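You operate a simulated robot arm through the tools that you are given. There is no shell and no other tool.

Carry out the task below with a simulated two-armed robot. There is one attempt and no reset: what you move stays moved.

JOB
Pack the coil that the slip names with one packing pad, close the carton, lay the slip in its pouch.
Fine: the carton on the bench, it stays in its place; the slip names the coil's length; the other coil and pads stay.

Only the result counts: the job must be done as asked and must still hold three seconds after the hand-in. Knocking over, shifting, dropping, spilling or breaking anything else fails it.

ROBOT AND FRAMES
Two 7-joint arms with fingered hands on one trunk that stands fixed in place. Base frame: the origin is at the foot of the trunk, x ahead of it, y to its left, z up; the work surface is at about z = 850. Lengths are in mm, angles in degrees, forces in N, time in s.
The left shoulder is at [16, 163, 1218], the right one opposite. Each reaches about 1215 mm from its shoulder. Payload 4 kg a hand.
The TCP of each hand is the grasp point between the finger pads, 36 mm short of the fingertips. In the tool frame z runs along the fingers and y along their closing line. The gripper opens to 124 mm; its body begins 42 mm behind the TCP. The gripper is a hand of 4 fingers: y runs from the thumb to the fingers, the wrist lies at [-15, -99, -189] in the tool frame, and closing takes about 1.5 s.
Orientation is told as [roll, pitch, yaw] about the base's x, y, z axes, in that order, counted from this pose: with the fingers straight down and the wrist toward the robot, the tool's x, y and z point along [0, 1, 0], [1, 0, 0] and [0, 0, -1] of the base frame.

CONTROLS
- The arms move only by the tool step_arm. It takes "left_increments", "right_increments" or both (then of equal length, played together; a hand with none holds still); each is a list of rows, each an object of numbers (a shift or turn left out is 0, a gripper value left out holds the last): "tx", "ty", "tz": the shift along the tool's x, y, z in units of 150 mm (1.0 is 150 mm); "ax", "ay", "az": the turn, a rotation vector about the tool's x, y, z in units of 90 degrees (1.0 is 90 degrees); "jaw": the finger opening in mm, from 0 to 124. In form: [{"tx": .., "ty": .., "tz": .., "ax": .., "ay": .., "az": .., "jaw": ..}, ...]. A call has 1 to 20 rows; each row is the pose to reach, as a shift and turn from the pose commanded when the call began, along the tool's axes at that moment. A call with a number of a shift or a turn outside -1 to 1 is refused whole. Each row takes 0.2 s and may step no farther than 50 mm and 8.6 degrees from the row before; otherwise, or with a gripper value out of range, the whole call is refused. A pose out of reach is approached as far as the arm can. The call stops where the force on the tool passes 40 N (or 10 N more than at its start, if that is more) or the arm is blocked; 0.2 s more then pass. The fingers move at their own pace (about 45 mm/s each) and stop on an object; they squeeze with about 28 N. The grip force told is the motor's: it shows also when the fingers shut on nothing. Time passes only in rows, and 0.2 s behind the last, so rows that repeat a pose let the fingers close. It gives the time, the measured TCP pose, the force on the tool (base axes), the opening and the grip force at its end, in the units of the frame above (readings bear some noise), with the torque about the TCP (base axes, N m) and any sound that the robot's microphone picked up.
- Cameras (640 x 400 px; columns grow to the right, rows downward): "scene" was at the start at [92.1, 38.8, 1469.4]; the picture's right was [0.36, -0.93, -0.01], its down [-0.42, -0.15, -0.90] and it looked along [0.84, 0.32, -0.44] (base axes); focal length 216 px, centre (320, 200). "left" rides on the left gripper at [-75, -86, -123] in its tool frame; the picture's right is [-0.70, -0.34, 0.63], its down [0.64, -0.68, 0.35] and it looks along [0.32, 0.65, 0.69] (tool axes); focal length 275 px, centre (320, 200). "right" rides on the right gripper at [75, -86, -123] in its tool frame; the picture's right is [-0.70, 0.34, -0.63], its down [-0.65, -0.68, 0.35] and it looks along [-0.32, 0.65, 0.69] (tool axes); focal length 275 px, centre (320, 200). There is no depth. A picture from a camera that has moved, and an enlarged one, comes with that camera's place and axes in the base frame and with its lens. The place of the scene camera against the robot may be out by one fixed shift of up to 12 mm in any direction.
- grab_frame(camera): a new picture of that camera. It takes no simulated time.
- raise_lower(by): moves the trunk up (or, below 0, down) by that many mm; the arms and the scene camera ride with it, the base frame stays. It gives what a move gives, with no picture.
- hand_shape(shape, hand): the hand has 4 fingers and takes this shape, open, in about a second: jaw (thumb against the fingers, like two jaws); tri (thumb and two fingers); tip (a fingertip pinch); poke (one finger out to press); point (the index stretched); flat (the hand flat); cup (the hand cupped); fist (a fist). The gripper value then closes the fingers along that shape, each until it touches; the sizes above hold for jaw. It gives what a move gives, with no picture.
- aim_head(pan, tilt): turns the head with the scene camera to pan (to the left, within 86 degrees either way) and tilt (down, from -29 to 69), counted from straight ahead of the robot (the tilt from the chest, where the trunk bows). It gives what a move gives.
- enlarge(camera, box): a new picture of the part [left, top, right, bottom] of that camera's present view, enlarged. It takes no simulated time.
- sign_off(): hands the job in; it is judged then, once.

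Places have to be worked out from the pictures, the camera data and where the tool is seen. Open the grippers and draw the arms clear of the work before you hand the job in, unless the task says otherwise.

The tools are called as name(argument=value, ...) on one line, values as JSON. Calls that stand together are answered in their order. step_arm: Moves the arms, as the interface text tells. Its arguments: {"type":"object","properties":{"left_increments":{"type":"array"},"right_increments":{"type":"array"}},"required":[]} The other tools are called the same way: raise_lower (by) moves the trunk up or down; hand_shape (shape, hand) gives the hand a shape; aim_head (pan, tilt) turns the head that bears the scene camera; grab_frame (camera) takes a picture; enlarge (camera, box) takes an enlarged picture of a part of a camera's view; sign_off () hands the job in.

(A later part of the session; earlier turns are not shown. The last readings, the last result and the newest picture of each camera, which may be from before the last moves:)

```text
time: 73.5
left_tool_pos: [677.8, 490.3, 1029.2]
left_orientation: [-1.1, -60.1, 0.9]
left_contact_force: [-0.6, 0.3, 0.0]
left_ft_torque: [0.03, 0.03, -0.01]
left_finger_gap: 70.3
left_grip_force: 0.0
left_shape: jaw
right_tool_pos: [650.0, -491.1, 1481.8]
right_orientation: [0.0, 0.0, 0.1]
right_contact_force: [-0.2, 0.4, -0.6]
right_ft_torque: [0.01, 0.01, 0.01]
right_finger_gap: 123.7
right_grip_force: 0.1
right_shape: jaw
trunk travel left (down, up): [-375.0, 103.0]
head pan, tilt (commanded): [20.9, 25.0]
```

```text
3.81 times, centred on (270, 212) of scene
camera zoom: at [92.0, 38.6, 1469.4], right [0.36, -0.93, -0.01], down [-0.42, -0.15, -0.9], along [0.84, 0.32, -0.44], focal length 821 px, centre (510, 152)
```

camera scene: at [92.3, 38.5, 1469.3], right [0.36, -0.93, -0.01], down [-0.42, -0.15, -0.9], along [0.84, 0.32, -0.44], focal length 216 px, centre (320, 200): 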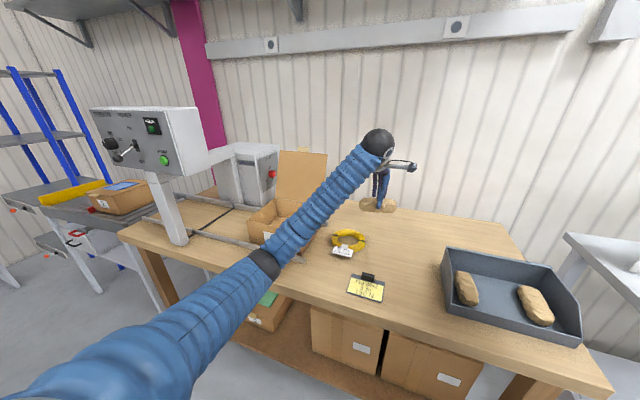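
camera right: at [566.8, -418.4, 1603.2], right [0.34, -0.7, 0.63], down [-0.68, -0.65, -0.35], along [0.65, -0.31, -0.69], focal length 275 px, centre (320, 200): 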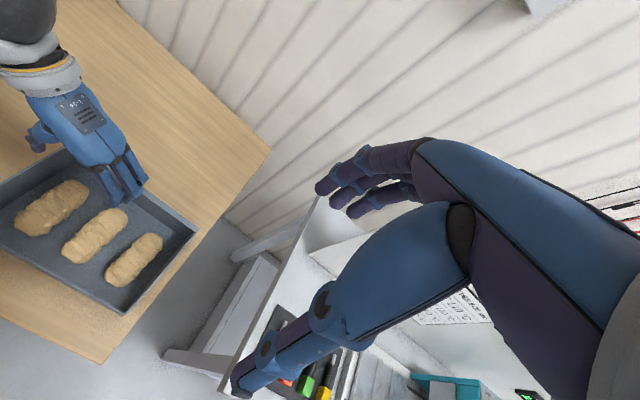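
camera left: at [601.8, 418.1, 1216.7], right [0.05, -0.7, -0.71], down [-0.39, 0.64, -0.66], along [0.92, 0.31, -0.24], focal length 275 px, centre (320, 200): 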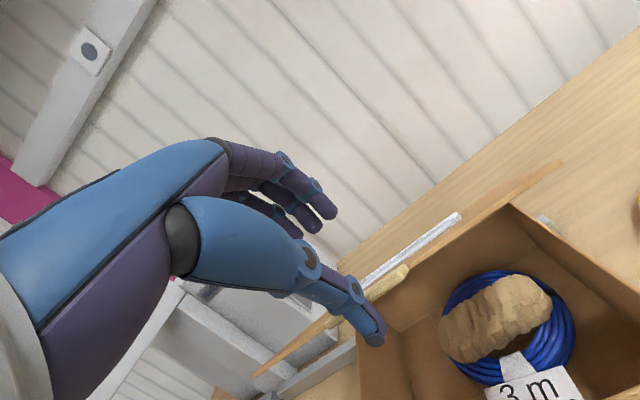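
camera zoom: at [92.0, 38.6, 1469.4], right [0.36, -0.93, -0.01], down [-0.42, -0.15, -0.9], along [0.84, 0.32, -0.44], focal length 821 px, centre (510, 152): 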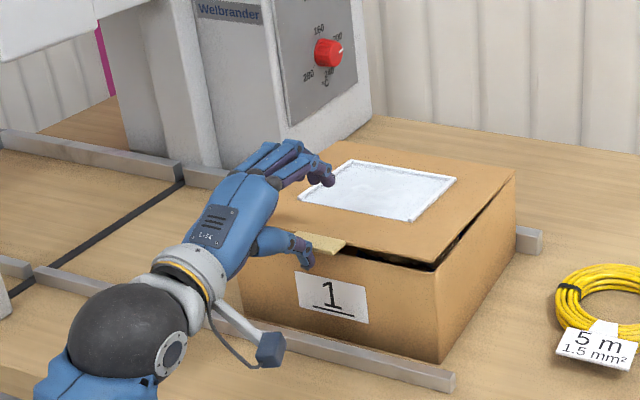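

The lid is ajar about 5°. I'll lower straight down 35 mm to set it closed, then back away.

step_arm(left_increments=[{"ty": -0.04, "tz": 0.023}, {"ty": -0.081, "tz": 0.047}, {"ty": -0.121, "tz": 0.07}, {"ty": -0.162, "tz": 0.094}, {"ty": -0.202, "tz": 0.117}, {"ty": -0.202, "tz": 0.117}])

enlarge(camera="left", box=[220, 120, 560, 400])

enlarge(camera="scene", box=[200, 160, 340, 265])

```text
time: 74.9
left_tool_pos: [678.1, 490.3, 996.5]
left_orientation: [-1.0, -60.1, 0.9]
left_contact_force: [0.4, -0.3, 0.0]
left_ft_torque: [-0.01, 0.02, 0.01]
left_finger_gap: 70.5
left_grip_force: 0.1
left_shape: jaw
right_tool_pos: [651.9, -492.8, 1480.1]
right_orientation: [0.1, 0.0, 0.0]
right_contact_force: [-0.5, 0.2, 0.3]
right_ft_torque: [0.01, 0.03, 0.0]
right_finger_gap: 123.9
right_grip_force: 0.0
right_shape: jaw
trunk travel left (down, up): [-375.0, 103.0]
head pan, tilt (commanded): [20.9, 25.0]
```

```text
1.43 times, centred on (390, 260) of left
camera zoom: at [529.3, 415.6, 984.0], right [0.38, -0.7, -0.6], down [-0.04, 0.64, -0.77], along [0.92, 0.32, 0.21], focal length 393 px, centre (220, 114)
```

zoom: 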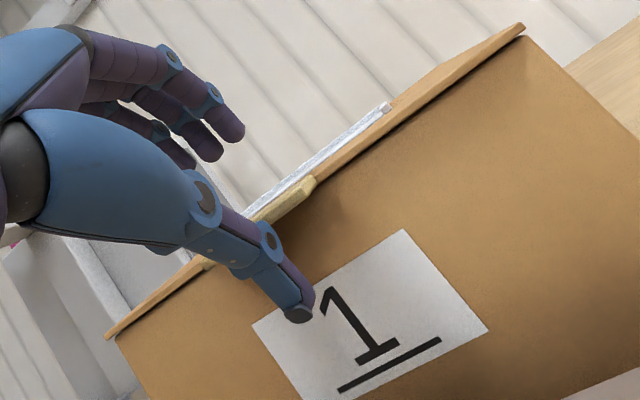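

```text
3.81 times, centred on (270, 212) of scene
camera zoom: at [92.1, 38.5, 1469.4], right [0.36, -0.93, -0.01], down [-0.42, -0.15, -0.9], along [0.84, 0.32, -0.44], focal length 821 px, centre (510, 152)
```

zoom: 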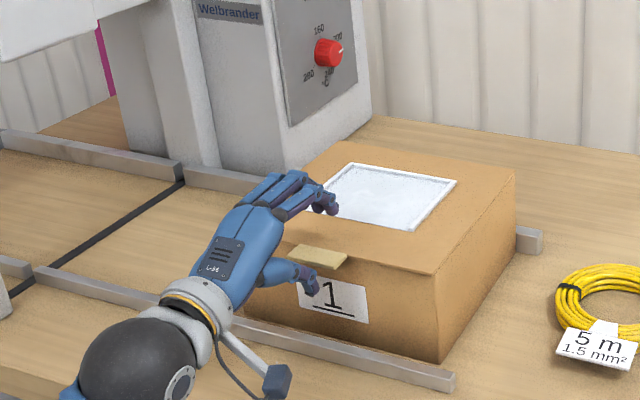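

The lid is flush and closed, the carton unmoved. I'll back the hand off, raise it, and head for the slip.

step_arm(left_increments=[{"ty": -0.089, "tz": -0.154}, {"ty": -0.178, "tz": -0.308}, {"ty": -0.267, "tz": -0.462}, {"ty": -0.093, "tz": -0.562}, {"ty": 0.08, "tz": -0.662}, {"ty": 0.253, "tz": -0.762}, {"ty": 0.427, "tz": -0.862}])

step_arm(left_increments=[{"tx": -0.12, "ty": 0.06, "ax": 0.083}, {"tx": -0.25, "ty": 0.12, "ax": 0.167}, {"tx": -0.37, "ty": 0.18, "ax": 0.25}, {"tx": -0.5, "ty": 0.24, "ax": 0.333}, {"tx": -0.62, "ty": 0.3, "ax": 0.417}, {"tx": -0.75, "ty": 0.36, "ax": 0.5}, {"tx": -0.87, "ty": 0.42, "ax": 0.583}, {"tx": -1.0, "ty": 0.48, "ax": 0.667}])

grab_frame(camera="left")

grab_frame(camera="scene")

```text
time: 76.5
left_tool_pos: [599.1, 493.4, 1115.8]
left_orientation: [-1.2, -59.9, 1.1]
left_contact_force: [0.0, -0.5, 0.1]
left_ft_torque: [-0.04, -0.03, 0.0]
left_finger_gap: 70.2
left_grip_force: 0.0
left_shape: jaw
right_tool_pos: [651.3, -492.5, 1480.3]
right_orientation: [0.0, 0.0, 0.2]
right_contact_force: [-0.2, -0.8, -0.3]
right_ft_torque: [-0.01, -0.01, -0.02]
right_finger_gap: 123.9
right_grip_force: 0.0
right_shape: jaw
trunk travel left (down, up): [-375.0, 103.0]
head pan, tilt (commanded): [20.9, 25.0]
```

```text
time: 78.3
left_tool_pos: [635.3, 340.1, 1179.0]
left_orientation: [-0.4, 0.3, 0.2]
left_contact_force: [0.1, 0.2, -0.1]
left_ft_torque: [-0.03, 0.02, 0.0]
left_finger_gap: 70.4
left_grip_force: 0.0
left_shape: jaw
right_tool_pos: [653.8, -493.9, 1479.3]
right_orientation: [0.0, 0.0, 0.2]
right_contact_force: [0.8, 1.0, 0.1]
right_ft_torque: [0.02, 0.01, -0.03]
right_finger_gap: 123.7
right_grip_force: 0.1
right_shape: jaw
trunk travel left (down, up): [-375.0, 103.0]
head pan, tilt (commanded): [20.9, 25.0]
```

```text
taken
camera left: at [550.1, 267.2, 1302.7], right [-0.34, -0.7, -0.63], down [-0.68, 0.64, -0.35], along [0.65, 0.31, -0.7], focal length 275 px, centre (320, 200)
```

left: 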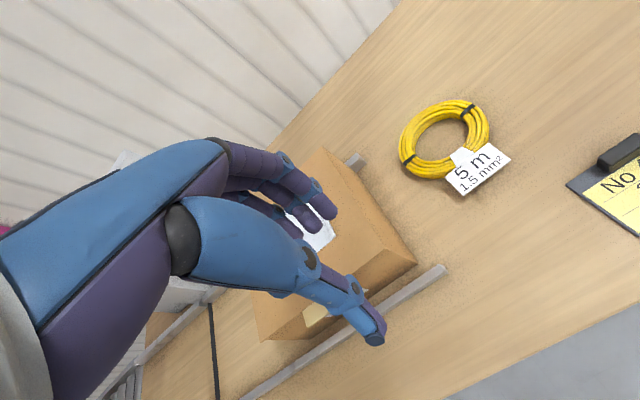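

```text
taken
camera scene: at [93.0, 37.5, 1469.3], right [0.36, -0.93, -0.01], down [-0.42, -0.15, -0.9], along [0.83, 0.32, -0.45], focal length 216 px, centre (320, 200)
```

scene: 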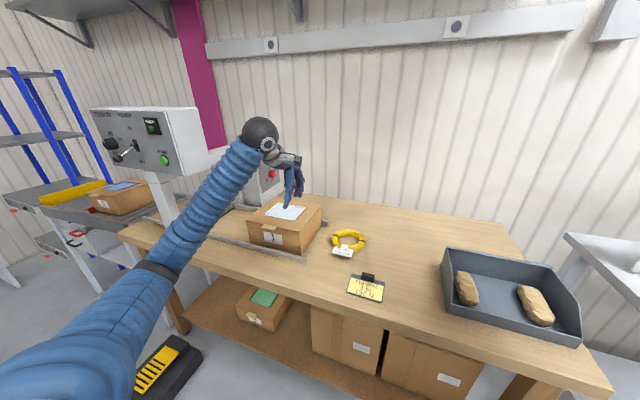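

The carton is closed. I'll move the left hand toward the slip's handle.

step_arm(left_increments=[{"tx": -0.2, "ty": 0.05, "tz": 0.06}, {"tx": -0.4, "ty": 0.1, "tz": 0.12}, {"tx": -0.6, "ty": 0.15, "tz": 0.18}, {"tx": -0.8, "ty": 0.2, "tz": 0.24}, {"tx": -1.0, "ty": 0.25, "tz": 0.3}])

step_arm(left_increments=[{"tx": -0.18, "tz": 0.1}, {"tx": -0.36, "tz": 0.2}, {"tx": -0.54, "tz": 0.3}, {"tx": -0.7, "tz": 0.4}])

grab_frame(camera="left")

enlarge(camera="left", box=[400, 180, 640, 400])

grab_frame(camera="scene")

```text
time: 79.5
left_tool_pos: [672.6, 192.7, 1137.2]
left_orientation: [-0.4, 0.0, 0.1]
left_contact_force: [0.8, 0.4, -0.1]
left_ft_torque: [0.0, 0.0, -0.02]
left_finger_gap: 70.1
left_grip_force: 0.1
left_shape: jaw
right_tool_pos: [652.1, -492.8, 1480.2]
right_orientation: [0.0, 0.0, 0.1]
right_contact_force: [0.4, 0.3, -0.1]
right_ft_torque: [-0.01, -0.02, 0.04]
right_finger_gap: 123.5
right_grip_force: 0.1
right_shape: jaw
trunk travel left (down, up): [-375.0, 103.0]
head pan, tilt (commanded): [20.9, 25.0]
```

```text
time: 80.5
left_tool_pos: [671.4, 85.3, 1079.3]
left_orientation: [-0.5, 0.0, 0.1]
left_contact_force: [-0.5, 0.7, 0.2]
left_ft_torque: [0.0, 0.03, 0.01]
left_finger_gap: 70.5
left_grip_force: 0.1
left_shape: jaw
right_tool_pos: [652.6, -492.9, 1479.4]
right_orientation: [0.1, 0.0, 0.1]
right_contact_force: [0.1, 1.4, 0.0]
right_ft_torque: [-0.01, 0.0, -0.02]
right_finger_gap: 123.6
right_grip_force: 0.0
right_shape: jaw
trunk travel left (down, up): [-375.0, 103.0]
head pan, tilt (commanded): [20.9, 25.0]
```

```text
taken
camera left: at [586.4, 11.2, 1202.1], right [-0.34, -0.7, -0.63], down [-0.68, 0.64, -0.35], along [0.65, 0.31, -0.7], focal length 275 px, centre (320, 200)
```

left: 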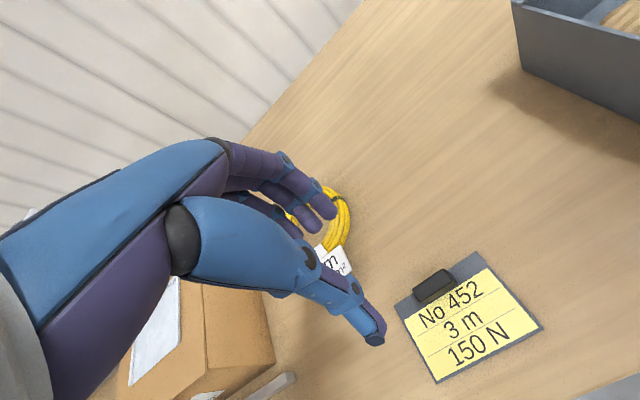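

```text
1.82 times, centred on (520, 290) of left
camera zoom: at [586.4, 11.2, 1202.1], right [-0.34, -0.7, -0.63], down [-0.68, 0.64, -0.35], along [0.65, 0.31, -0.7], focal length 500 px, centre (-44, 36)
```

zoom: 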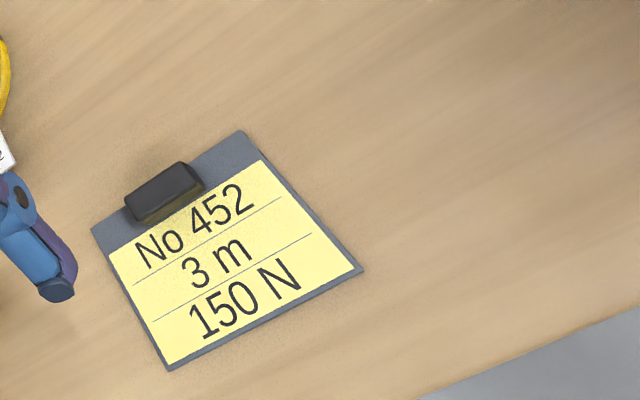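

```text
taken
camera scene: at [92.6, 37.6, 1469.3], right [0.36, -0.93, -0.01], down [-0.42, -0.15, -0.9], along [0.84, 0.32, -0.44], focal length 216 px, centre (320, 200)
```

scene: 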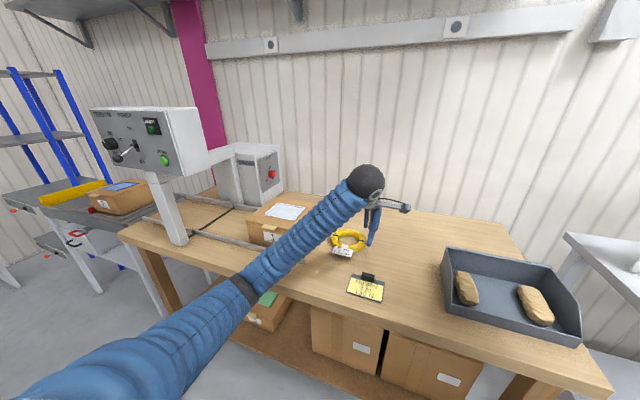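

The slip plate spans x 601–687, y 21–138, with the handle at x 670–687, y 58–98, top z ≈ 875. I'll lower over the handle with the jaw at 54.

step_arm(left_increments=[{"tx": -0.02, "ty": 0.025, "tz": 0.2, "ay": 0.003, "jaw": 54}, {"tx": -0.04, "ty": 0.047, "tz": 0.4, "ay": 0.006}, {"tx": -0.04, "ty": 0.047, "tz": 0.6, "ay": 0.006}, {"tx": -0.04, "ty": 0.047, "tz": 0.8, "ay": 0.006}, {"tx": -0.04, "ty": 0.047, "tz": 1.0, "ay": 0.006}, {"tx": -0.04, "ty": 0.047, "tz": 1.0, "ay": 0.006}])

enlarge(camera="left", box=[240, 140, 560, 400])

enlarge(camera="scene", box=[300, 200, 420, 320])

```text
time: 81.9
left_tool_pos: [679.0, 78.6, 925.9]
left_orientation: [-0.1, 0.0, 0.1]
left_contact_force: [0.0, -0.2, -0.2]
left_ft_torque: [-0.03, -0.01, 0.02]
left_finger_gap: 54.1
left_grip_force: 0.0
left_shape: jaw
right_tool_pos: [652.2, -492.2, 1480.5]
right_orientation: [0.0, 0.0, -0.1]
right_contact_force: [0.2, 0.3, 0.0]
right_ft_torque: [-0.01, 0.03, -0.03]
right_finger_gap: 123.9
right_grip_force: 0.1
right_shape: jaw
trunk travel left (down, up): [-375.0, 103.0]
head pan, tilt (commanded): [20.9, 25.0]
```

```text
1.54 times, centred on (400, 270) of left
camera zoom: at [592.4, 3.3, 1049.2], right [-0.34, -0.7, -0.63], down [-0.68, 0.64, -0.35], along [0.65, 0.32, -0.69], focal length 424 px, centre (197, 92)
```

zoom: 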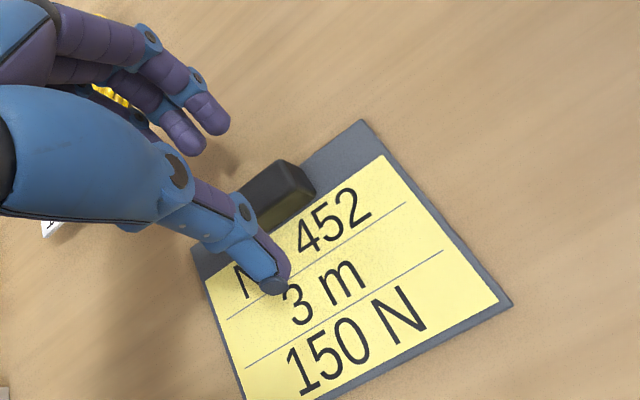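

```text
3.33 times, centred on (360, 260) of scene
camera zoom: at [92.2, 38.2, 1469.4], right [0.36, -0.93, -0.01], down [-0.42, -0.15, -0.9], along [0.84, 0.32, -0.44], focal length 718 px, centre (187, 0)
```

zoom: 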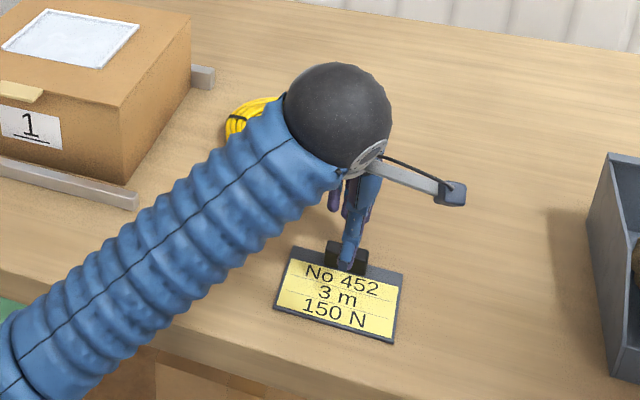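

The hand is centred on the handle. I'll lower 29 mm and close on it.

step_arm(left_increments=[{"tz": 0.08}, {"tz": 0.15}, {"tz": 0.19}, {"tz": 0.19}])

enlarge(camera="left", box=[240, 140, 560, 400])

```text
time: 82.9
left_tool_pos: [679.2, 78.0, 899.4]
left_orientation: [0.0, 0.1, 0.1]
left_contact_force: [0.9, -0.1, -0.4]
left_ft_torque: [-0.02, -0.05, 0.02]
left_finger_gap: 54.1
left_grip_force: 0.1
left_shape: jaw
right_tool_pos: [651.5, -491.3, 1480.3]
right_orientation: [0.1, 0.0, 0.0]
right_contact_force: [-0.3, -0.2, 0.0]
right_ft_torque: [0.02, 0.0, -0.01]
right_finger_gap: 123.6
right_grip_force: 0.1
right_shape: jaw
trunk travel left (down, up): [-375.0, 103.0]
head pan, tilt (commanded): [20.9, 25.0]
```

```text
1.54 times, centred on (400, 270) of left
camera zoom: at [593.2, 3.6, 1022.2], right [-0.34, -0.7, -0.63], down [-0.68, 0.64, -0.35], along [0.65, 0.32, -0.69], focal length 424 px, centre (197, 92)
```

zoom: 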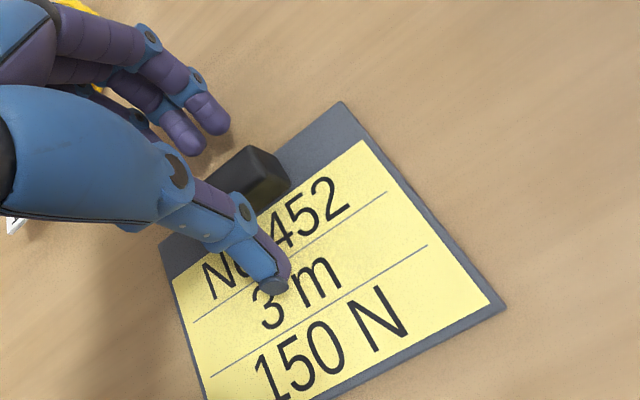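

No contact yet. I'll lower 3 mm more and close the fingers on the handle.

step_arm(left_increments=[{"tz": 0.02}, {"tz": 0.02, "jaw": 5}, {"tz": 0.02, "jaw": 5}, {"tz": 0.02, "jaw": 5}, {"tz": 0.02, "jaw": 5}, {"tz": 0.02, "jaw": 5}, {"tz": 0.02, "jaw": 5}])

enlarge(camera="left", box=[240, 140, 560, 400])

```text
time: 84.5
left_tool_pos: [677.8, 79.0, 897.2]
left_orientation: [0.0, -0.1, 0.1]
left_contact_force: [1.6, -0.1, 12.1]
left_ft_torque: [-0.03, -0.21, -0.1]
left_finger_gap: 14.7
left_grip_force: 28.0
left_shape: jaw
right_tool_pos: [651.2, -493.0, 1481.3]
right_orientation: [0.1, 0.1, 0.0]
right_contact_force: [0.1, 0.2, -0.4]
right_ft_torque: [-0.02, 0.01, 0.01]
right_finger_gap: 123.7
right_grip_force: 0.1
right_shape: jaw
trunk travel left (down, up): [-375.0, 103.0]
head pan, tilt (commanded): [20.9, 25.0]
```

```text
1.54 times, centred on (400, 270) of left
camera zoom: at [592.9, 3.5, 1020.1], right [-0.34, -0.7, -0.63], down [-0.68, 0.64, -0.35], along [0.65, 0.32, -0.69], focal length 424 px, centre (197, 92)
```

zoom: 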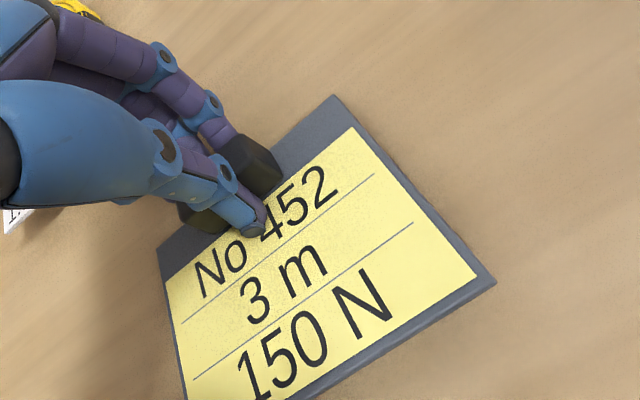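

The handle is gripped (gap 14.7, 28 N). I'll lift 40 mm slowly and look.

step_arm(left_increments=[{"tz": -0.03}, {"tz": -0.08}, {"tz": -0.14}, {"tz": -0.2}, {"tz": -0.27}, {"tz": -0.27}])

enlarge(camera="left", box=[240, 140, 560, 400])

enlarge(camera="scene", box=[300, 200, 420, 320])

```text
time: 85.9
left_tool_pos: [679.0, 77.8, 937.4]
left_orientation: [0.0, 0.0, 0.1]
left_contact_force: [0.5, -0.8, -0.6]
left_ft_torque: [0.01, -0.02, 0.0]
left_finger_gap: 13.8
left_grip_force: 28.3
left_shape: jaw
right_tool_pos: [650.9, -493.3, 1480.4]
right_orientation: [0.0, 0.0, 0.0]
right_contact_force: [0.7, 0.7, 0.1]
right_ft_torque: [0.0, 0.03, -0.01]
right_finger_gap: 123.6
right_grip_force: 0.1
right_shape: jaw
trunk travel left (down, up): [-375.0, 103.0]
head pan, tilt (commanded): [20.9, 25.0]
```

```text
1.54 times, centred on (400, 270) of left
camera zoom: at [593.3, 3.6, 1059.4], right [-0.34, -0.7, -0.63], down [-0.68, 0.64, -0.35], along [0.65, 0.32, -0.69], focal length 424 px, centre (197, 92)
```

zoom: 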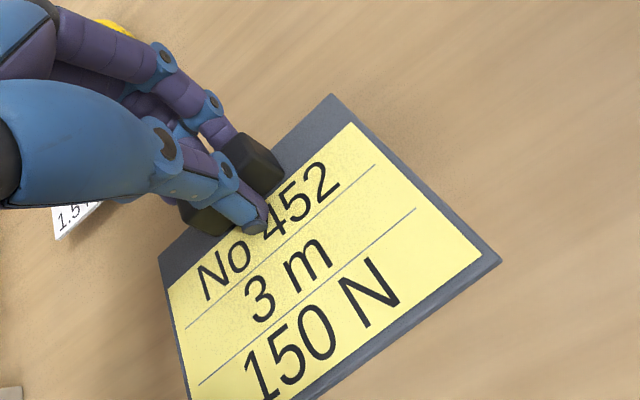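

```text
3.33 times, centred on (360, 260) of scene
camera zoom: at [92.2, 38.4, 1469.3], right [0.36, -0.93, -0.01], down [-0.42, -0.15, -0.9], along [0.84, 0.32, -0.44], focal length 718 px, centre (187, 0)
```

zoom: 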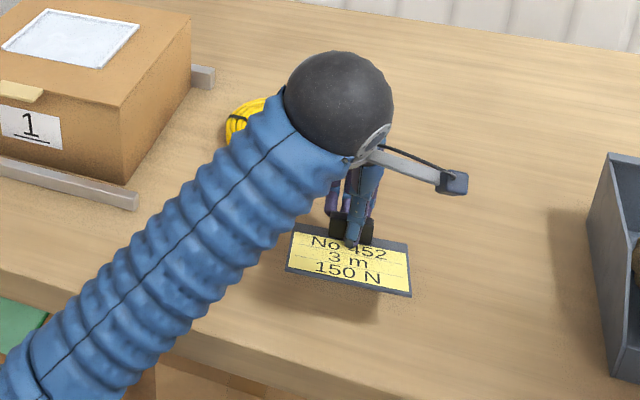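

The slip is held but looks tilted. I'll check its attitude in the full left view.

grab_frame(camera="left")

enlarge(camera="scene", box=[340, 255, 400, 305])

```text
taken
camera left: at [593.3, 3.6, 1059.4], right [-0.34, -0.7, -0.63], down [-0.68, 0.64, -0.35], along [0.65, 0.32, -0.69], focal length 275 px, centre (320, 200)
```

left: 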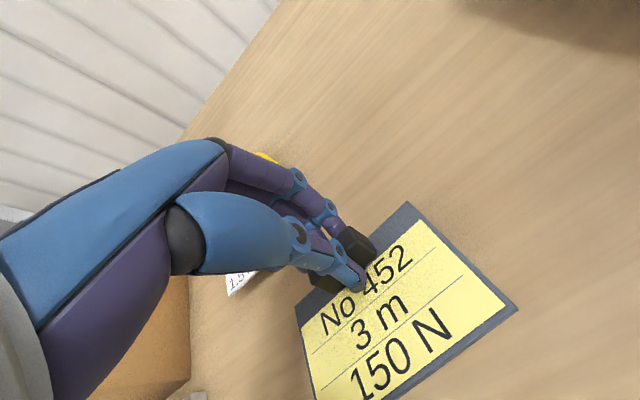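

```text
8.00 times, centred on (370, 280) of scene
camera zoom: at [92.2, 38.4, 1469.3], right [0.36, -0.93, -0.01], down [-0.42, -0.15, -0.9], along [0.84, 0.32, -0.44], focal length 1724 px, centre (-80, -440)
```

zoom: 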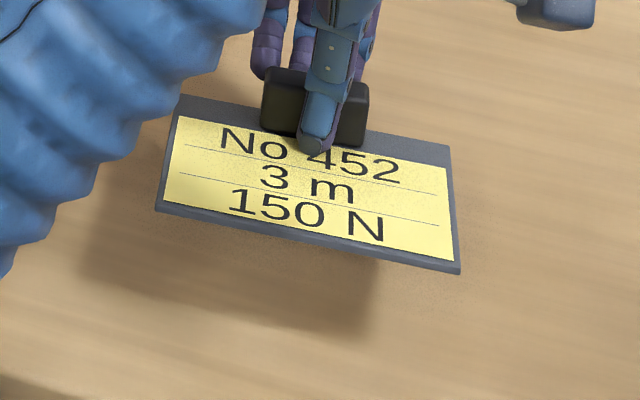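

The slip is held with its near edge raised about 11°; I can level that with pitch −11° before laying it. I'll raise it and carry it toward the pouch.

step_arm(left_increments=[{"tx": 0.03, "ty": 0.01, "tz": -0.12}, {"tx": 0.08, "ty": 0.03, "tz": -0.29}, {"tx": 0.15, "ty": 0.05, "tz": -0.47}, {"tx": 0.23, "ty": 0.08, "tz": -0.65}, {"tx": 0.32, "ty": 0.11, "tz": -0.83}, {"tx": 0.4, "ty": 0.13, "tz": -1.0}])

step_arm(left_increments=[{"tx": 0.15, "ty": 0.05}, {"tx": 0.32, "ty": 0.12}, {"tx": 0.49, "ty": 0.19}, {"tx": 0.66, "ty": 0.26}, {"tx": 0.83, "ty": 0.33}, {"tx": 1.0, "ty": 0.4}])

step_arm(left_increments=[{"tx": 0.16, "ty": 0.06, "ax": -0.02}, {"tx": 0.33, "ty": 0.13, "ax": -0.04}, {"tx": 0.5, "ty": 0.2, "ax": -0.06}, {"tx": 0.67, "ty": 0.27, "ax": -0.08}, {"tx": 0.84, "ty": 0.34, "ax": -0.1}, {"tx": 1.0, "ty": 0.4, "ax": -0.122}, {"tx": 1.0, "ty": 0.4, "ax": -0.122}])

grab_frame(camera="left")

grab_frame(camera="scene")

```text
time: 87.3
left_tool_pos: [697.1, 140.4, 1087.0]
left_orientation: [0.0, 0.1, 0.1]
left_contact_force: [0.4, -0.1, 0.1]
left_ft_torque: [-0.02, -0.01, 0.0]
left_finger_gap: 13.6
left_grip_force: 27.5
left_shape: jaw
right_tool_pos: [651.1, -491.5, 1480.4]
right_orientation: [-0.1, 0.1, 0.0]
right_contact_force: [0.8, -0.2, 0.0]
right_ft_torque: [-0.01, -0.01, 0.02]
right_finger_gap: 123.4
right_grip_force: 0.1
right_shape: jaw
trunk travel left (down, up): [-375.0, 103.0]
head pan, tilt (commanded): [20.9, 25.0]
```

```text
time: 88.7
left_tool_pos: [759.5, 290.5, 1085.8]
left_orientation: [-0.1, -0.1, 0.0]
left_contact_force: [0.1, 0.5, -1.1]
left_ft_torque: [-0.02, -0.02, 0.0]
left_finger_gap: 13.7
left_grip_force: 28.0
left_shape: jaw
right_tool_pos: [652.6, -491.8, 1481.0]
right_orientation: [0.0, 0.0, 0.0]
right_contact_force: [0.1, -0.9, 0.3]
right_ft_torque: [0.0, 0.0, 0.02]
right_finger_gap: 123.6
right_grip_force: 0.0
right_shape: jaw
trunk travel left (down, up): [-375.0, 103.0]
head pan, tilt (commanded): [20.9, 25.0]
```

```text
time: 90.3
left_tool_pos: [819.1, 438.5, 1085.3]
left_orientation: [0.0, -10.8, 0.1]
left_contact_force: [0.3, -0.1, 0.0]
left_ft_torque: [0.01, -0.02, -0.01]
left_finger_gap: 13.6
left_grip_force: 28.5
left_shape: jaw
right_tool_pos: [651.2, -492.8, 1481.8]
right_orientation: [0.0, 0.1, 0.0]
right_contact_force: [0.3, -0.5, 0.0]
right_ft_torque: [-0.01, 0.01, 0.0]
right_finger_gap: 123.5
right_grip_force: 0.1
right_shape: jaw
trunk travel left (down, up): [-375.0, 103.0]
head pan, tilt (commanded): [20.9, 25.0]
```

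```text
taken
camera left: at [710.7, 364.6, 1190.0], right [-0.21, -0.7, -0.69], down [-0.6, 0.64, -0.47], along [0.77, 0.32, -0.56], focal length 275 px, centre (320, 200)
```

left: 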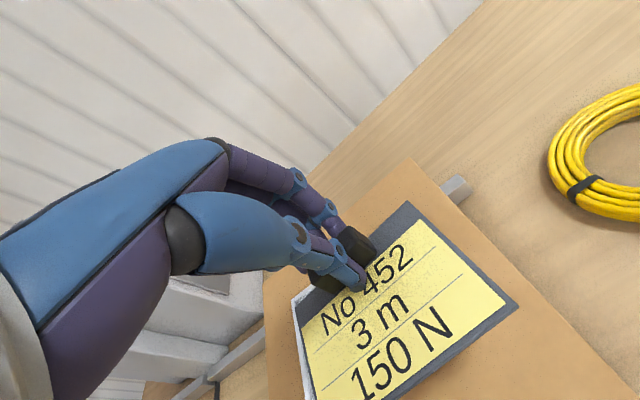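

```text
taken
camera scene: at [92.3, 38.0, 1469.4], right [0.36, -0.93, -0.01], down [-0.42, -0.15, -0.9], along [0.84, 0.32, -0.44], focal length 216 px, centre (320, 200)
```

scene: 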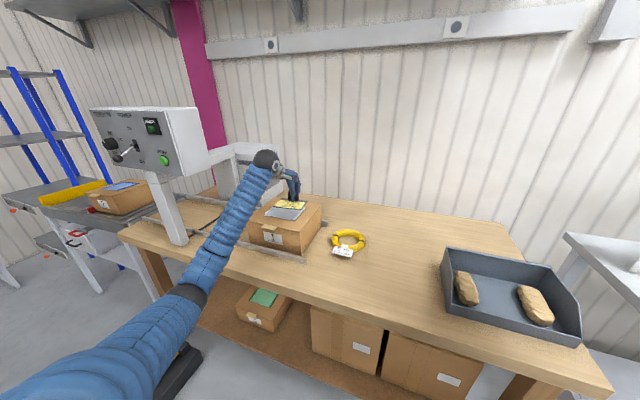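

The slip is over the carton. I'll zoom in to determine its exact attitude before laying it.

enlarge(camera="left", box=[270, 180, 540, 400])

enlarge(camera="scene", box=[240, 170, 340, 250])

```text
1.82 times, centred on (405, 290) of left
camera zoom: at [710.7, 364.6, 1190.0], right [-0.21, -0.7, -0.69], down [-0.6, 0.64, -0.47], along [0.77, 0.32, -0.56], focal length 500 px, centre (166, 36)
```

zoom: 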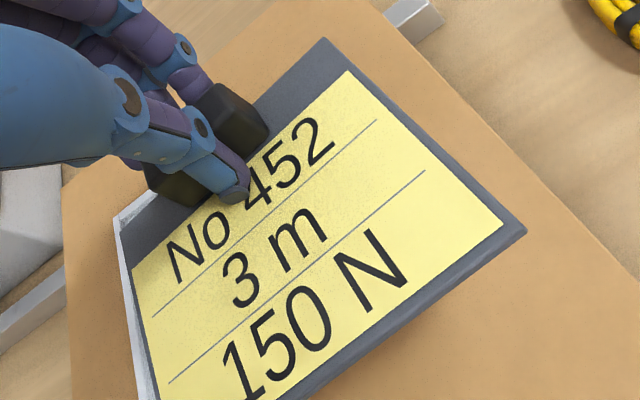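

```text
5.00 times, centred on (290, 210) of scene
camera zoom: at [92.3, 38.0, 1469.4], right [0.36, -0.93, -0.01], down [-0.42, -0.15, -0.9], along [0.84, 0.32, -0.44], focal length 1078 px, centre (470, 150)
```

zoom: 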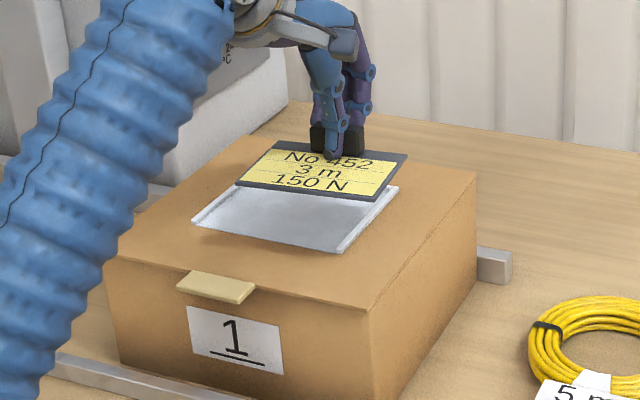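

The slip is yawed about +6° in the hand, and the pouch's back-left corner measures (894, 567). I'll rotate −6°, add a small pitch correction, and move over the pouch so the plate centre is at about (829, 493).

step_arm(left_increments=[{"tx": 0.09, "ty": 0.05, "tz": 0.05, "ax": -0.005, "ay": -0.003, "az": 0.016}, {"tx": 0.19, "ty": 0.1, "tz": 0.1, "ax": -0.011, "ay": -0.006, "az": 0.033}, {"tx": 0.28, "ty": 0.15, "tz": 0.15, "ax": -0.016, "ay": -0.009, "az": 0.049}, {"tx": 0.373, "ty": 0.195, "tz": 0.207, "ax": -0.022, "ay": -0.0125, "az": 0.0655}, {"tx": 0.373, "ty": 0.195, "tz": 0.207, "ax": -0.022, "ay": -0.0125, "az": 0.0655}])

grab_frame(camera="left")

enlarge(camera="left", box=[270, 180, 540, 400])

enlarge(camera="scene", box=[240, 170, 340, 250])

```text
time: 91.5
left_tool_pos: [851.2, 497.5, 1061.8]
left_orientation: [0.1, -12.9, -6.0]
left_contact_force: [0.1, 0.8, -0.9]
left_ft_torque: [-0.01, -0.03, 0.0]
left_finger_gap: 13.6
left_grip_force: 27.7
left_shape: jaw
right_tool_pos: [652.4, -493.3, 1480.7]
right_orientation: [-0.1, 0.0, -0.1]
right_contact_force: [-0.4, -1.1, 0.3]
right_ft_torque: [0.0, -0.02, 0.03]
right_finger_gap: 123.7
right_grip_force: 0.0
right_shape: jaw
trunk travel left (down, up): [-375.0, 103.0]
head pan, tilt (commanded): [20.9, 25.0]
```

```text
taken
camera left: at [733.4, 433.8, 1162.3], right [-0.26, -0.67, -0.69], down [-0.52, 0.7, -0.49], along [0.82, 0.23, -0.53], focal length 275 px, centre (320, 200)
```

left: 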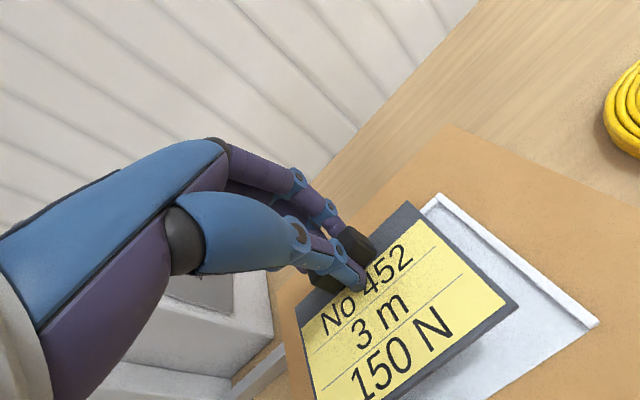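

```text
1.82 times, centred on (405, 290) of left
camera zoom: at [733.4, 433.8, 1162.3], right [-0.26, -0.67, -0.69], down [-0.52, 0.7, -0.49], along [0.82, 0.23, -0.53], focal length 500 px, centre (166, 36)
```

zoom: 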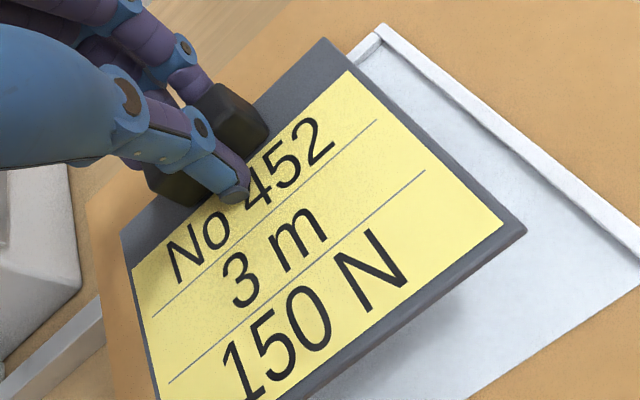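

```text
5.00 times, centred on (290, 210) of scene
camera zoom: at [92.2, 38.2, 1469.4], right [0.36, -0.93, -0.01], down [-0.42, -0.15, -0.9], along [0.84, 0.32, -0.44], focal length 1078 px, centre (470, 150)
```

zoom: 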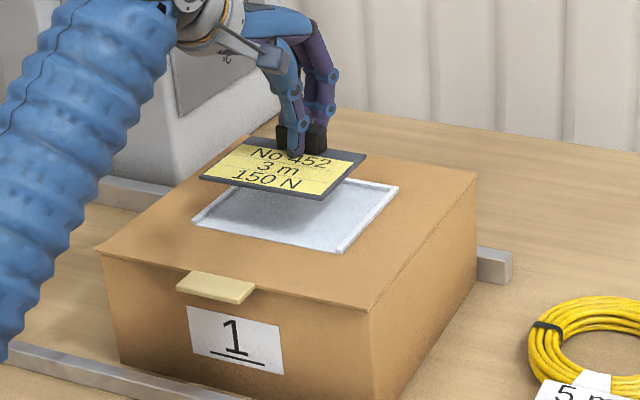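

The plate is now square with the pouch and level; it needs about +5 mm in x and −2.5 mm in y to be centred. I'll lower 40 mm with that correction.

step_arm(left_increments=[{"tx": -0.0131, "ty": 0.03, "tz": 0.01}, {"tx": -0.0131, "ty": 0.015, "tz": 0.07}, {"tx": -0.0131, "ty": 0.0, "tz": 0.14}, {"tx": -0.0131, "ty": -0.013, "tz": 0.21}, {"tx": -0.0131, "ty": -0.0255, "tz": 0.2677}, {"tx": -0.0131, "ty": -0.0255, "tz": 0.2677}])

enlarge(camera="left", box=[270, 150, 600, 400])

enlarge(camera="scene", box=[250, 180, 330, 240])

```text
time: 92.9
left_tool_pos: [857.7, 492.4, 1020.2]
left_orientation: [0.1, -12.9, -5.8]
left_contact_force: [-0.3, -0.2, -0.7]
left_ft_torque: [0.0, 0.01, 0.0]
left_finger_gap: 13.4
left_grip_force: 28.2
left_shape: jaw
right_tool_pos: [652.0, -492.2, 1480.8]
right_orientation: [0.0, 0.0, -0.1]
right_contact_force: [0.4, 0.6, -0.1]
right_ft_torque: [0.0, 0.02, 0.0]
right_finger_gap: 123.8
right_grip_force: 0.0
right_shape: jaw
trunk travel left (down, up): [-375.0, 103.0]
head pan, tilt (commanded): [20.9, 25.0]
```

```text
1.60 times, centred on (435, 275) of left
camera zoom: at [738.8, 429.8, 1121.7], right [-0.26, -0.67, -0.69], down [-0.52, 0.7, -0.49], along [0.82, 0.23, -0.53], focal length 440 px, centre (136, 80)
```

zoom: 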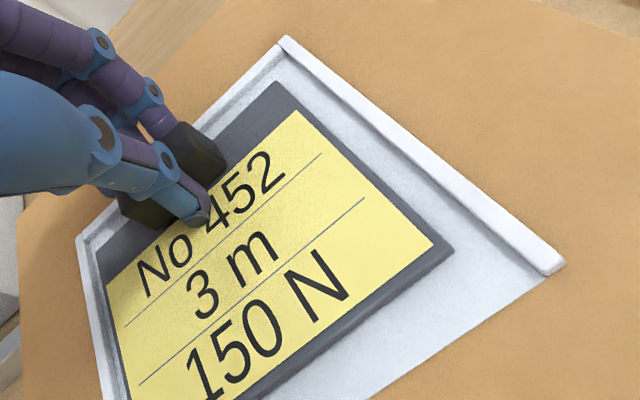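

```text
6.67 times, centred on (290, 210) of scene
camera zoom: at [92.2, 38.4, 1469.4], right [0.36, -0.93, -0.01], down [-0.42, -0.15, -0.9], along [0.84, 0.32, -0.44], focal length 1437 px, centre (520, 133)
```

zoom: 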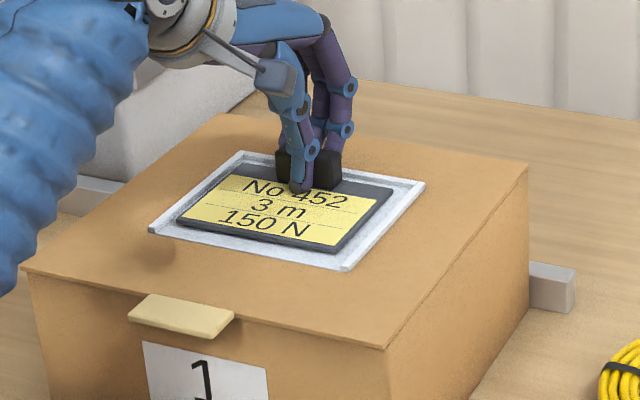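

The plate sits well within the pouch frame, just above its floor. I'll lower in small steps until contact.

step_arm(left_increments=[{"ty": -0.003, "tz": 0.013}, {"ty": -0.006, "tz": 0.026}, {"ty": -0.0089, "tz": 0.039}, {"ty": -0.0089, "tz": 0.039}])

enlarge(camera="left", box=[270, 150, 600, 400])

enlarge(camera="scene", box=[250, 180, 330, 240])

```text
time: 93.9
left_tool_pos: [855.1, 493.1, 1018.5]
left_orientation: [0.1, -13.2, -5.9]
left_contact_force: [0.8, 2.2, 19.7]
left_ft_torque: [0.0, -0.22, -0.01]
left_finger_gap: 13.1
left_grip_force: 28.1
left_shape: jaw
right_tool_pos: [650.4, -492.6, 1481.9]
right_orientation: [0.1, -0.1, 0.2]
right_contact_force: [-0.3, 0.7, 1.2]
right_ft_torque: [0.01, -0.05, 0.03]
right_finger_gap: 123.8
right_grip_force: 0.1
right_shape: jaw
trunk travel left (down, up): [-375.0, 103.0]
head pan, tilt (commanded): [20.9, 25.0]
```

```text
1.60 times, centred on (435, 275) of left
camera zoom: at [737.6, 429.9, 1118.6], right [-0.25, -0.67, -0.7], down [-0.52, 0.7, -0.49], along [0.82, 0.23, -0.52], focal length 440 px, centre (136, 80)
```

zoom: 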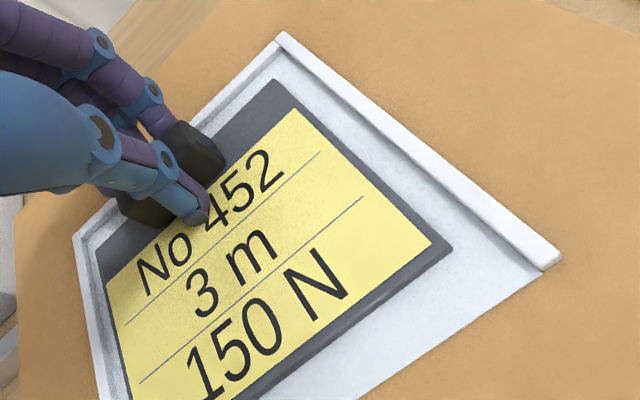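

```text
6.67 times, centred on (290, 210) of scene
camera zoom: at [90.5, 37.8, 1469.7], right [0.36, -0.93, -0.01], down [-0.42, -0.15, -0.9], along [0.84, 0.32, -0.44], focal length 1437 px, centre (520, 133)
```

zoom: 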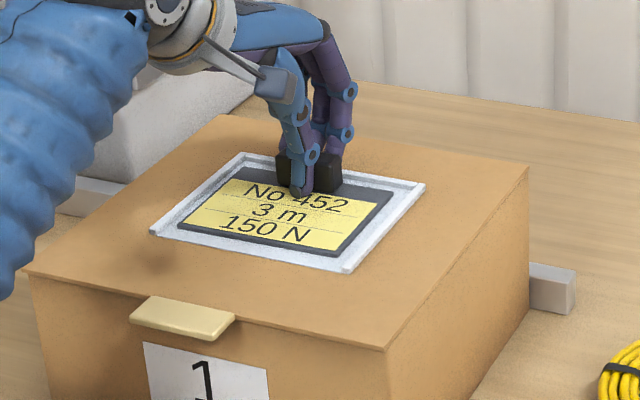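

The slip rests on the pouch floor (20 N press). I'll ease up, open the fingers while rising gradually so the thumb doesn't drag the plate.

step_arm(left_increments=[{"ty": 0.0022, "tz": -0.0098}, {"ty": 0.003, "tz": -0.013, "jaw": 20}, {"ty": 0.003, "tz": -0.013, "jaw": 22}, {"ty": 0.0074, "tz": -0.0325, "jaw": 28}, {"ty": 0.0149, "tz": -0.065, "jaw": 36}, {"ty": 0.0238, "tz": -0.104, "jaw": 46}, {"ty": 0.037, "tz": -0.1625, "jaw": 56}, {"ty": 0.0596, "tz": -0.26, "jaw": 56}, {"ty": 0.09, "tz": -0.39, "jaw": 56}])

enlarge(camera="left", box=[270, 150, 600, 400])

enlarge(camera="scene", box=[250, 180, 330, 240])

```text
time: 95.9
left_tool_pos: [857.4, 493.0, 1076.0]
left_orientation: [0.2, -13.0, -6.0]
left_contact_force: [-0.3, 0.6, -0.2]
left_ft_torque: [-0.01, 0.0, -0.01]
left_finger_gap: 55.6
left_grip_force: 0.1
left_shape: jaw
right_tool_pos: [650.8, -492.4, 1480.6]
right_orientation: [0.0, 0.1, 0.0]
right_contact_force: [-0.6, -0.4, -0.5]
right_ft_torque: [-0.02, 0.01, 0.0]
right_finger_gap: 123.6
right_grip_force: 0.1
right_shape: jaw
trunk travel left (down, up): [-375.0, 103.0]
head pan, tilt (commanded): [20.9, 25.0]
```

```text
1.60 times, centred on (435, 275) of left
camera zoom: at [739.2, 429.8, 1176.3], right [-0.26, -0.67, -0.69], down [-0.52, 0.7, -0.49], along [0.82, 0.23, -0.53], focal length 440 px, centre (136, 80)
```

zoom: 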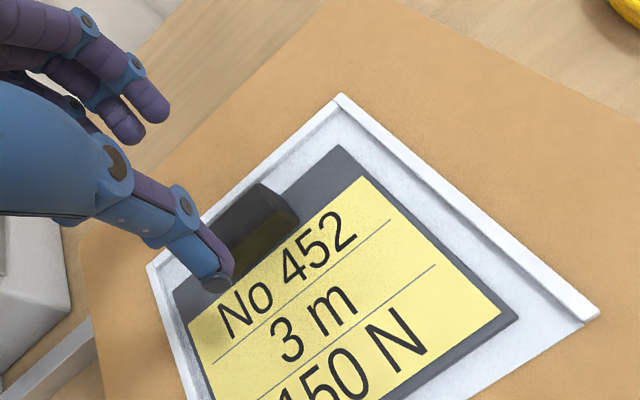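

```text
6.67 times, centred on (290, 210) of scene
camera zoom: at [92.1, 38.2, 1469.4], right [0.36, -0.93, -0.01], down [-0.42, -0.15, -0.9], along [0.84, 0.32, -0.44], focal length 1437 px, centre (520, 133)
```

zoom: 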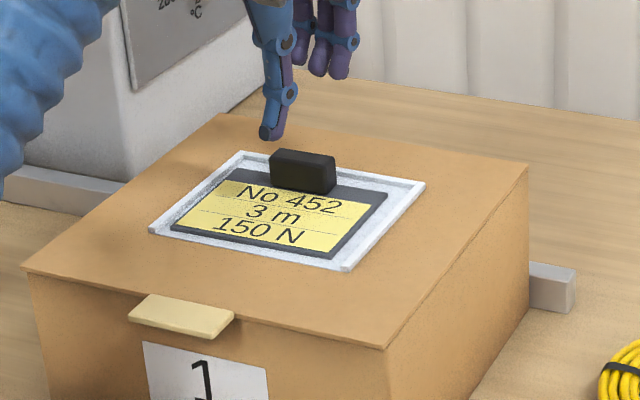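

The slip lies flat inside the pouch frame. I'll raise the hand and draw the arm back clear of the work.

step_arm(left_increments=[{"ty": 0.045, "tz": -0.195}, {"ty": 0.09, "tz": -0.39}, {"ty": 0.134, "tz": -0.585}, {"ty": 0.179, "tz": -0.78}, {"tx": -0.023, "ty": -0.036, "tz": -0.83}, {"tx": -0.047, "ty": -0.25, "tz": -0.88}, {"tx": -0.07, "ty": -0.467, "tz": -0.928}])

step_arm(left_increments=[{"ty": -0.16, "tz": -0.12}, {"ty": -0.33, "tz": -0.24}, {"ty": -0.5, "tz": -0.36}, {"ty": -0.67, "tz": -0.48}, {"ty": -0.84, "tz": -0.58}, {"ty": -1.0, "tz": -0.68}])

grab_frame(camera="scene")

grab_frame(camera="left")

```text
time: 97.5
left_tool_pos: [756.6, 491.4, 1197.7]
left_orientation: [0.1, -12.9, -5.9]
left_contact_force: [0.1, 0.1, 0.6]
left_ft_torque: [-0.01, -0.02, -0.03]
left_finger_gap: 55.9
left_grip_force: 0.2
left_shape: jaw
right_tool_pos: [650.5, -492.4, 1481.0]
right_orientation: [0.0, 0.0, 0.0]
right_contact_force: [-0.2, 0.4, -0.2]
right_ft_torque: [0.01, 0.0, 0.02]
right_finger_gap: 123.8
right_grip_force: 0.1
right_shape: jaw
trunk travel left (down, up): [-375.0, 103.0]
head pan, tilt (commanded): [20.9, 25.0]
```

```text
time: 98.9
left_tool_pos: [587.3, 509.1, 1263.8]
left_orientation: [0.1, -13.1, -6.0]
left_contact_force: [-0.6, 0.8, -0.4]
left_ft_torque: [-0.03, -0.01, 0.01]
left_finger_gap: 56.1
left_grip_force: 0.2
left_shape: jaw
right_tool_pos: [650.7, -493.2, 1481.0]
right_orientation: [0.0, -0.1, 0.0]
right_contact_force: [-0.7, 0.1, -0.1]
right_ft_torque: [-0.03, -0.02, -0.01]
right_finger_gap: 123.7
right_grip_force: 0.1
right_shape: jaw
trunk travel left (down, up): [-375.0, 103.0]
head pan, tilt (commanded): [20.9, 25.0]
```

```text
taken
camera scene: at [90.8, 38.7, 1469.5], right [0.36, -0.93, -0.01], down [-0.42, -0.15, -0.9], along [0.84, 0.32, -0.44], focal length 216 px, centre (320, 200)
```

scene: 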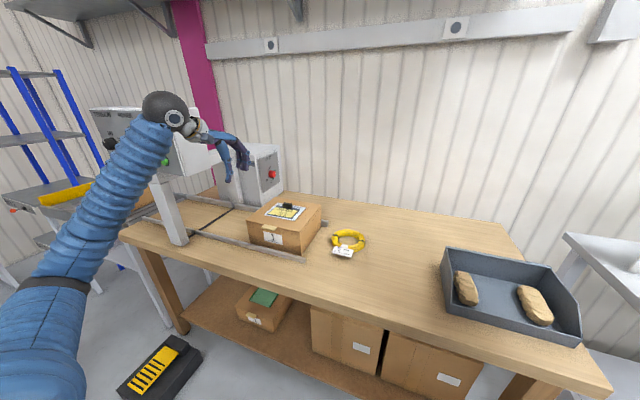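

```text
taken
camera left: at [468.9, 445.9, 1362.9], right [-0.26, -0.67, -0.69], down [-0.52, 0.7, -0.49], along [0.82, 0.23, -0.53], focal length 275 px, centre (320, 200)
```

left: 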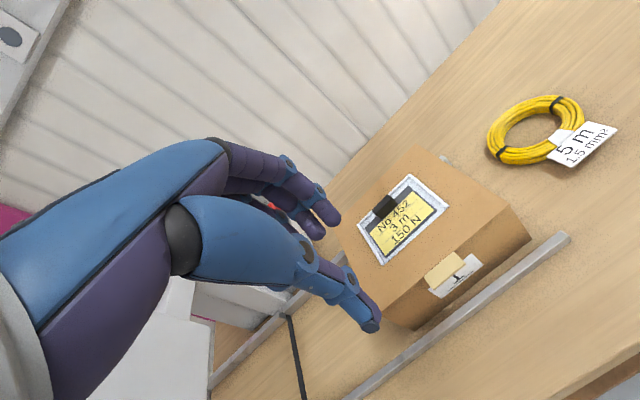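

The arm is clear. I'll verify the carton position, lid, slip and pads against the first pictures, and open the hand fully while drawing back further.

step_arm(left_increments=[{"ty": -0.1, "tz": -0.16, "ax": 0.03, "jaw": 124}, {"ty": -0.2, "tz": -0.32, "ax": 0.06, "jaw": 124}, {"ty": -0.3, "tz": -0.48, "ax": 0.09, "jaw": 124}, {"ty": -0.4, "tz": -0.64, "ax": 0.12, "jaw": 124}, {"ty": -0.5, "tz": -0.8, "ax": 0.14, "jaw": 124}])

enlarge(camera="scene", box=[240, 190, 330, 246])

enlarge(camera="scene", box=[220, 180, 440, 318])

enlarge(camera="scene", box=[420, 220, 620, 345])

```text
time: 100.1
left_tool_pos: [487.6, 520.0, 1363.1]
left_orientation: [0.1, -0.3, -6.0]
left_contact_force: [0.1, -0.3, -0.3]
left_ft_torque: [0.0, 0.0, 0.03]
left_finger_gap: 123.9
left_grip_force: 0.1
left_shape: jaw
right_tool_pos: [652.3, -492.7, 1480.4]
right_orientation: [-0.1, 0.0, 0.1]
right_contact_force: [-0.4, 0.2, 0.2]
right_ft_torque: [-0.03, 0.0, -0.02]
right_finger_gap: 124.0
right_grip_force: 0.0
right_shape: jaw
trunk travel left (down, up): [-375.0, 103.0]
head pan, tilt (commanded): [20.9, 25.0]
```

```text
7.11 times, centred on (285, 218) of scene
camera zoom: at [91.7, 38.3, 1469.4], right [0.36, -0.93, -0.01], down [-0.42, -0.15, -0.9], along [0.84, 0.32, -0.44], focal length 1532 px, centre (569, 72)
```

zoom: 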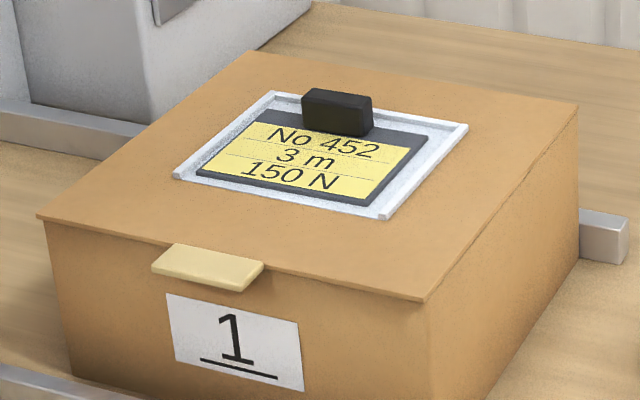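

```text
2.90 times, centred on (330, 249) of scene
camera zoom: at [91.7, 38.3, 1469.4], right [0.36, -0.93, -0.01], down [-0.42, -0.15, -0.9], along [0.84, 0.32, -0.44], focal length 625 px, centre (291, 58)
```

zoom: 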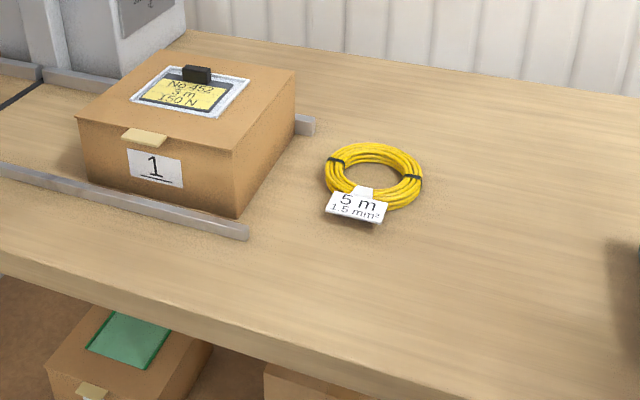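

```text
3.20 times, centred on (520, 282) of scene
camera zoom: at [91.7, 38.3, 1469.4], right [0.36, -0.93, -0.01], down [-0.42, -0.15, -0.9], along [0.84, 0.32, -0.44], focal length 690 px, centre (-320, -64)
```

zoom: 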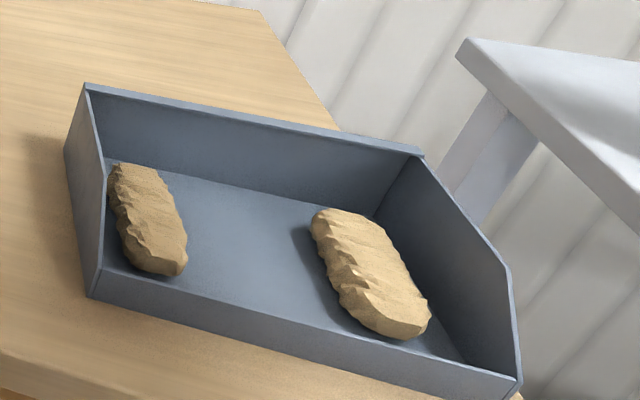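

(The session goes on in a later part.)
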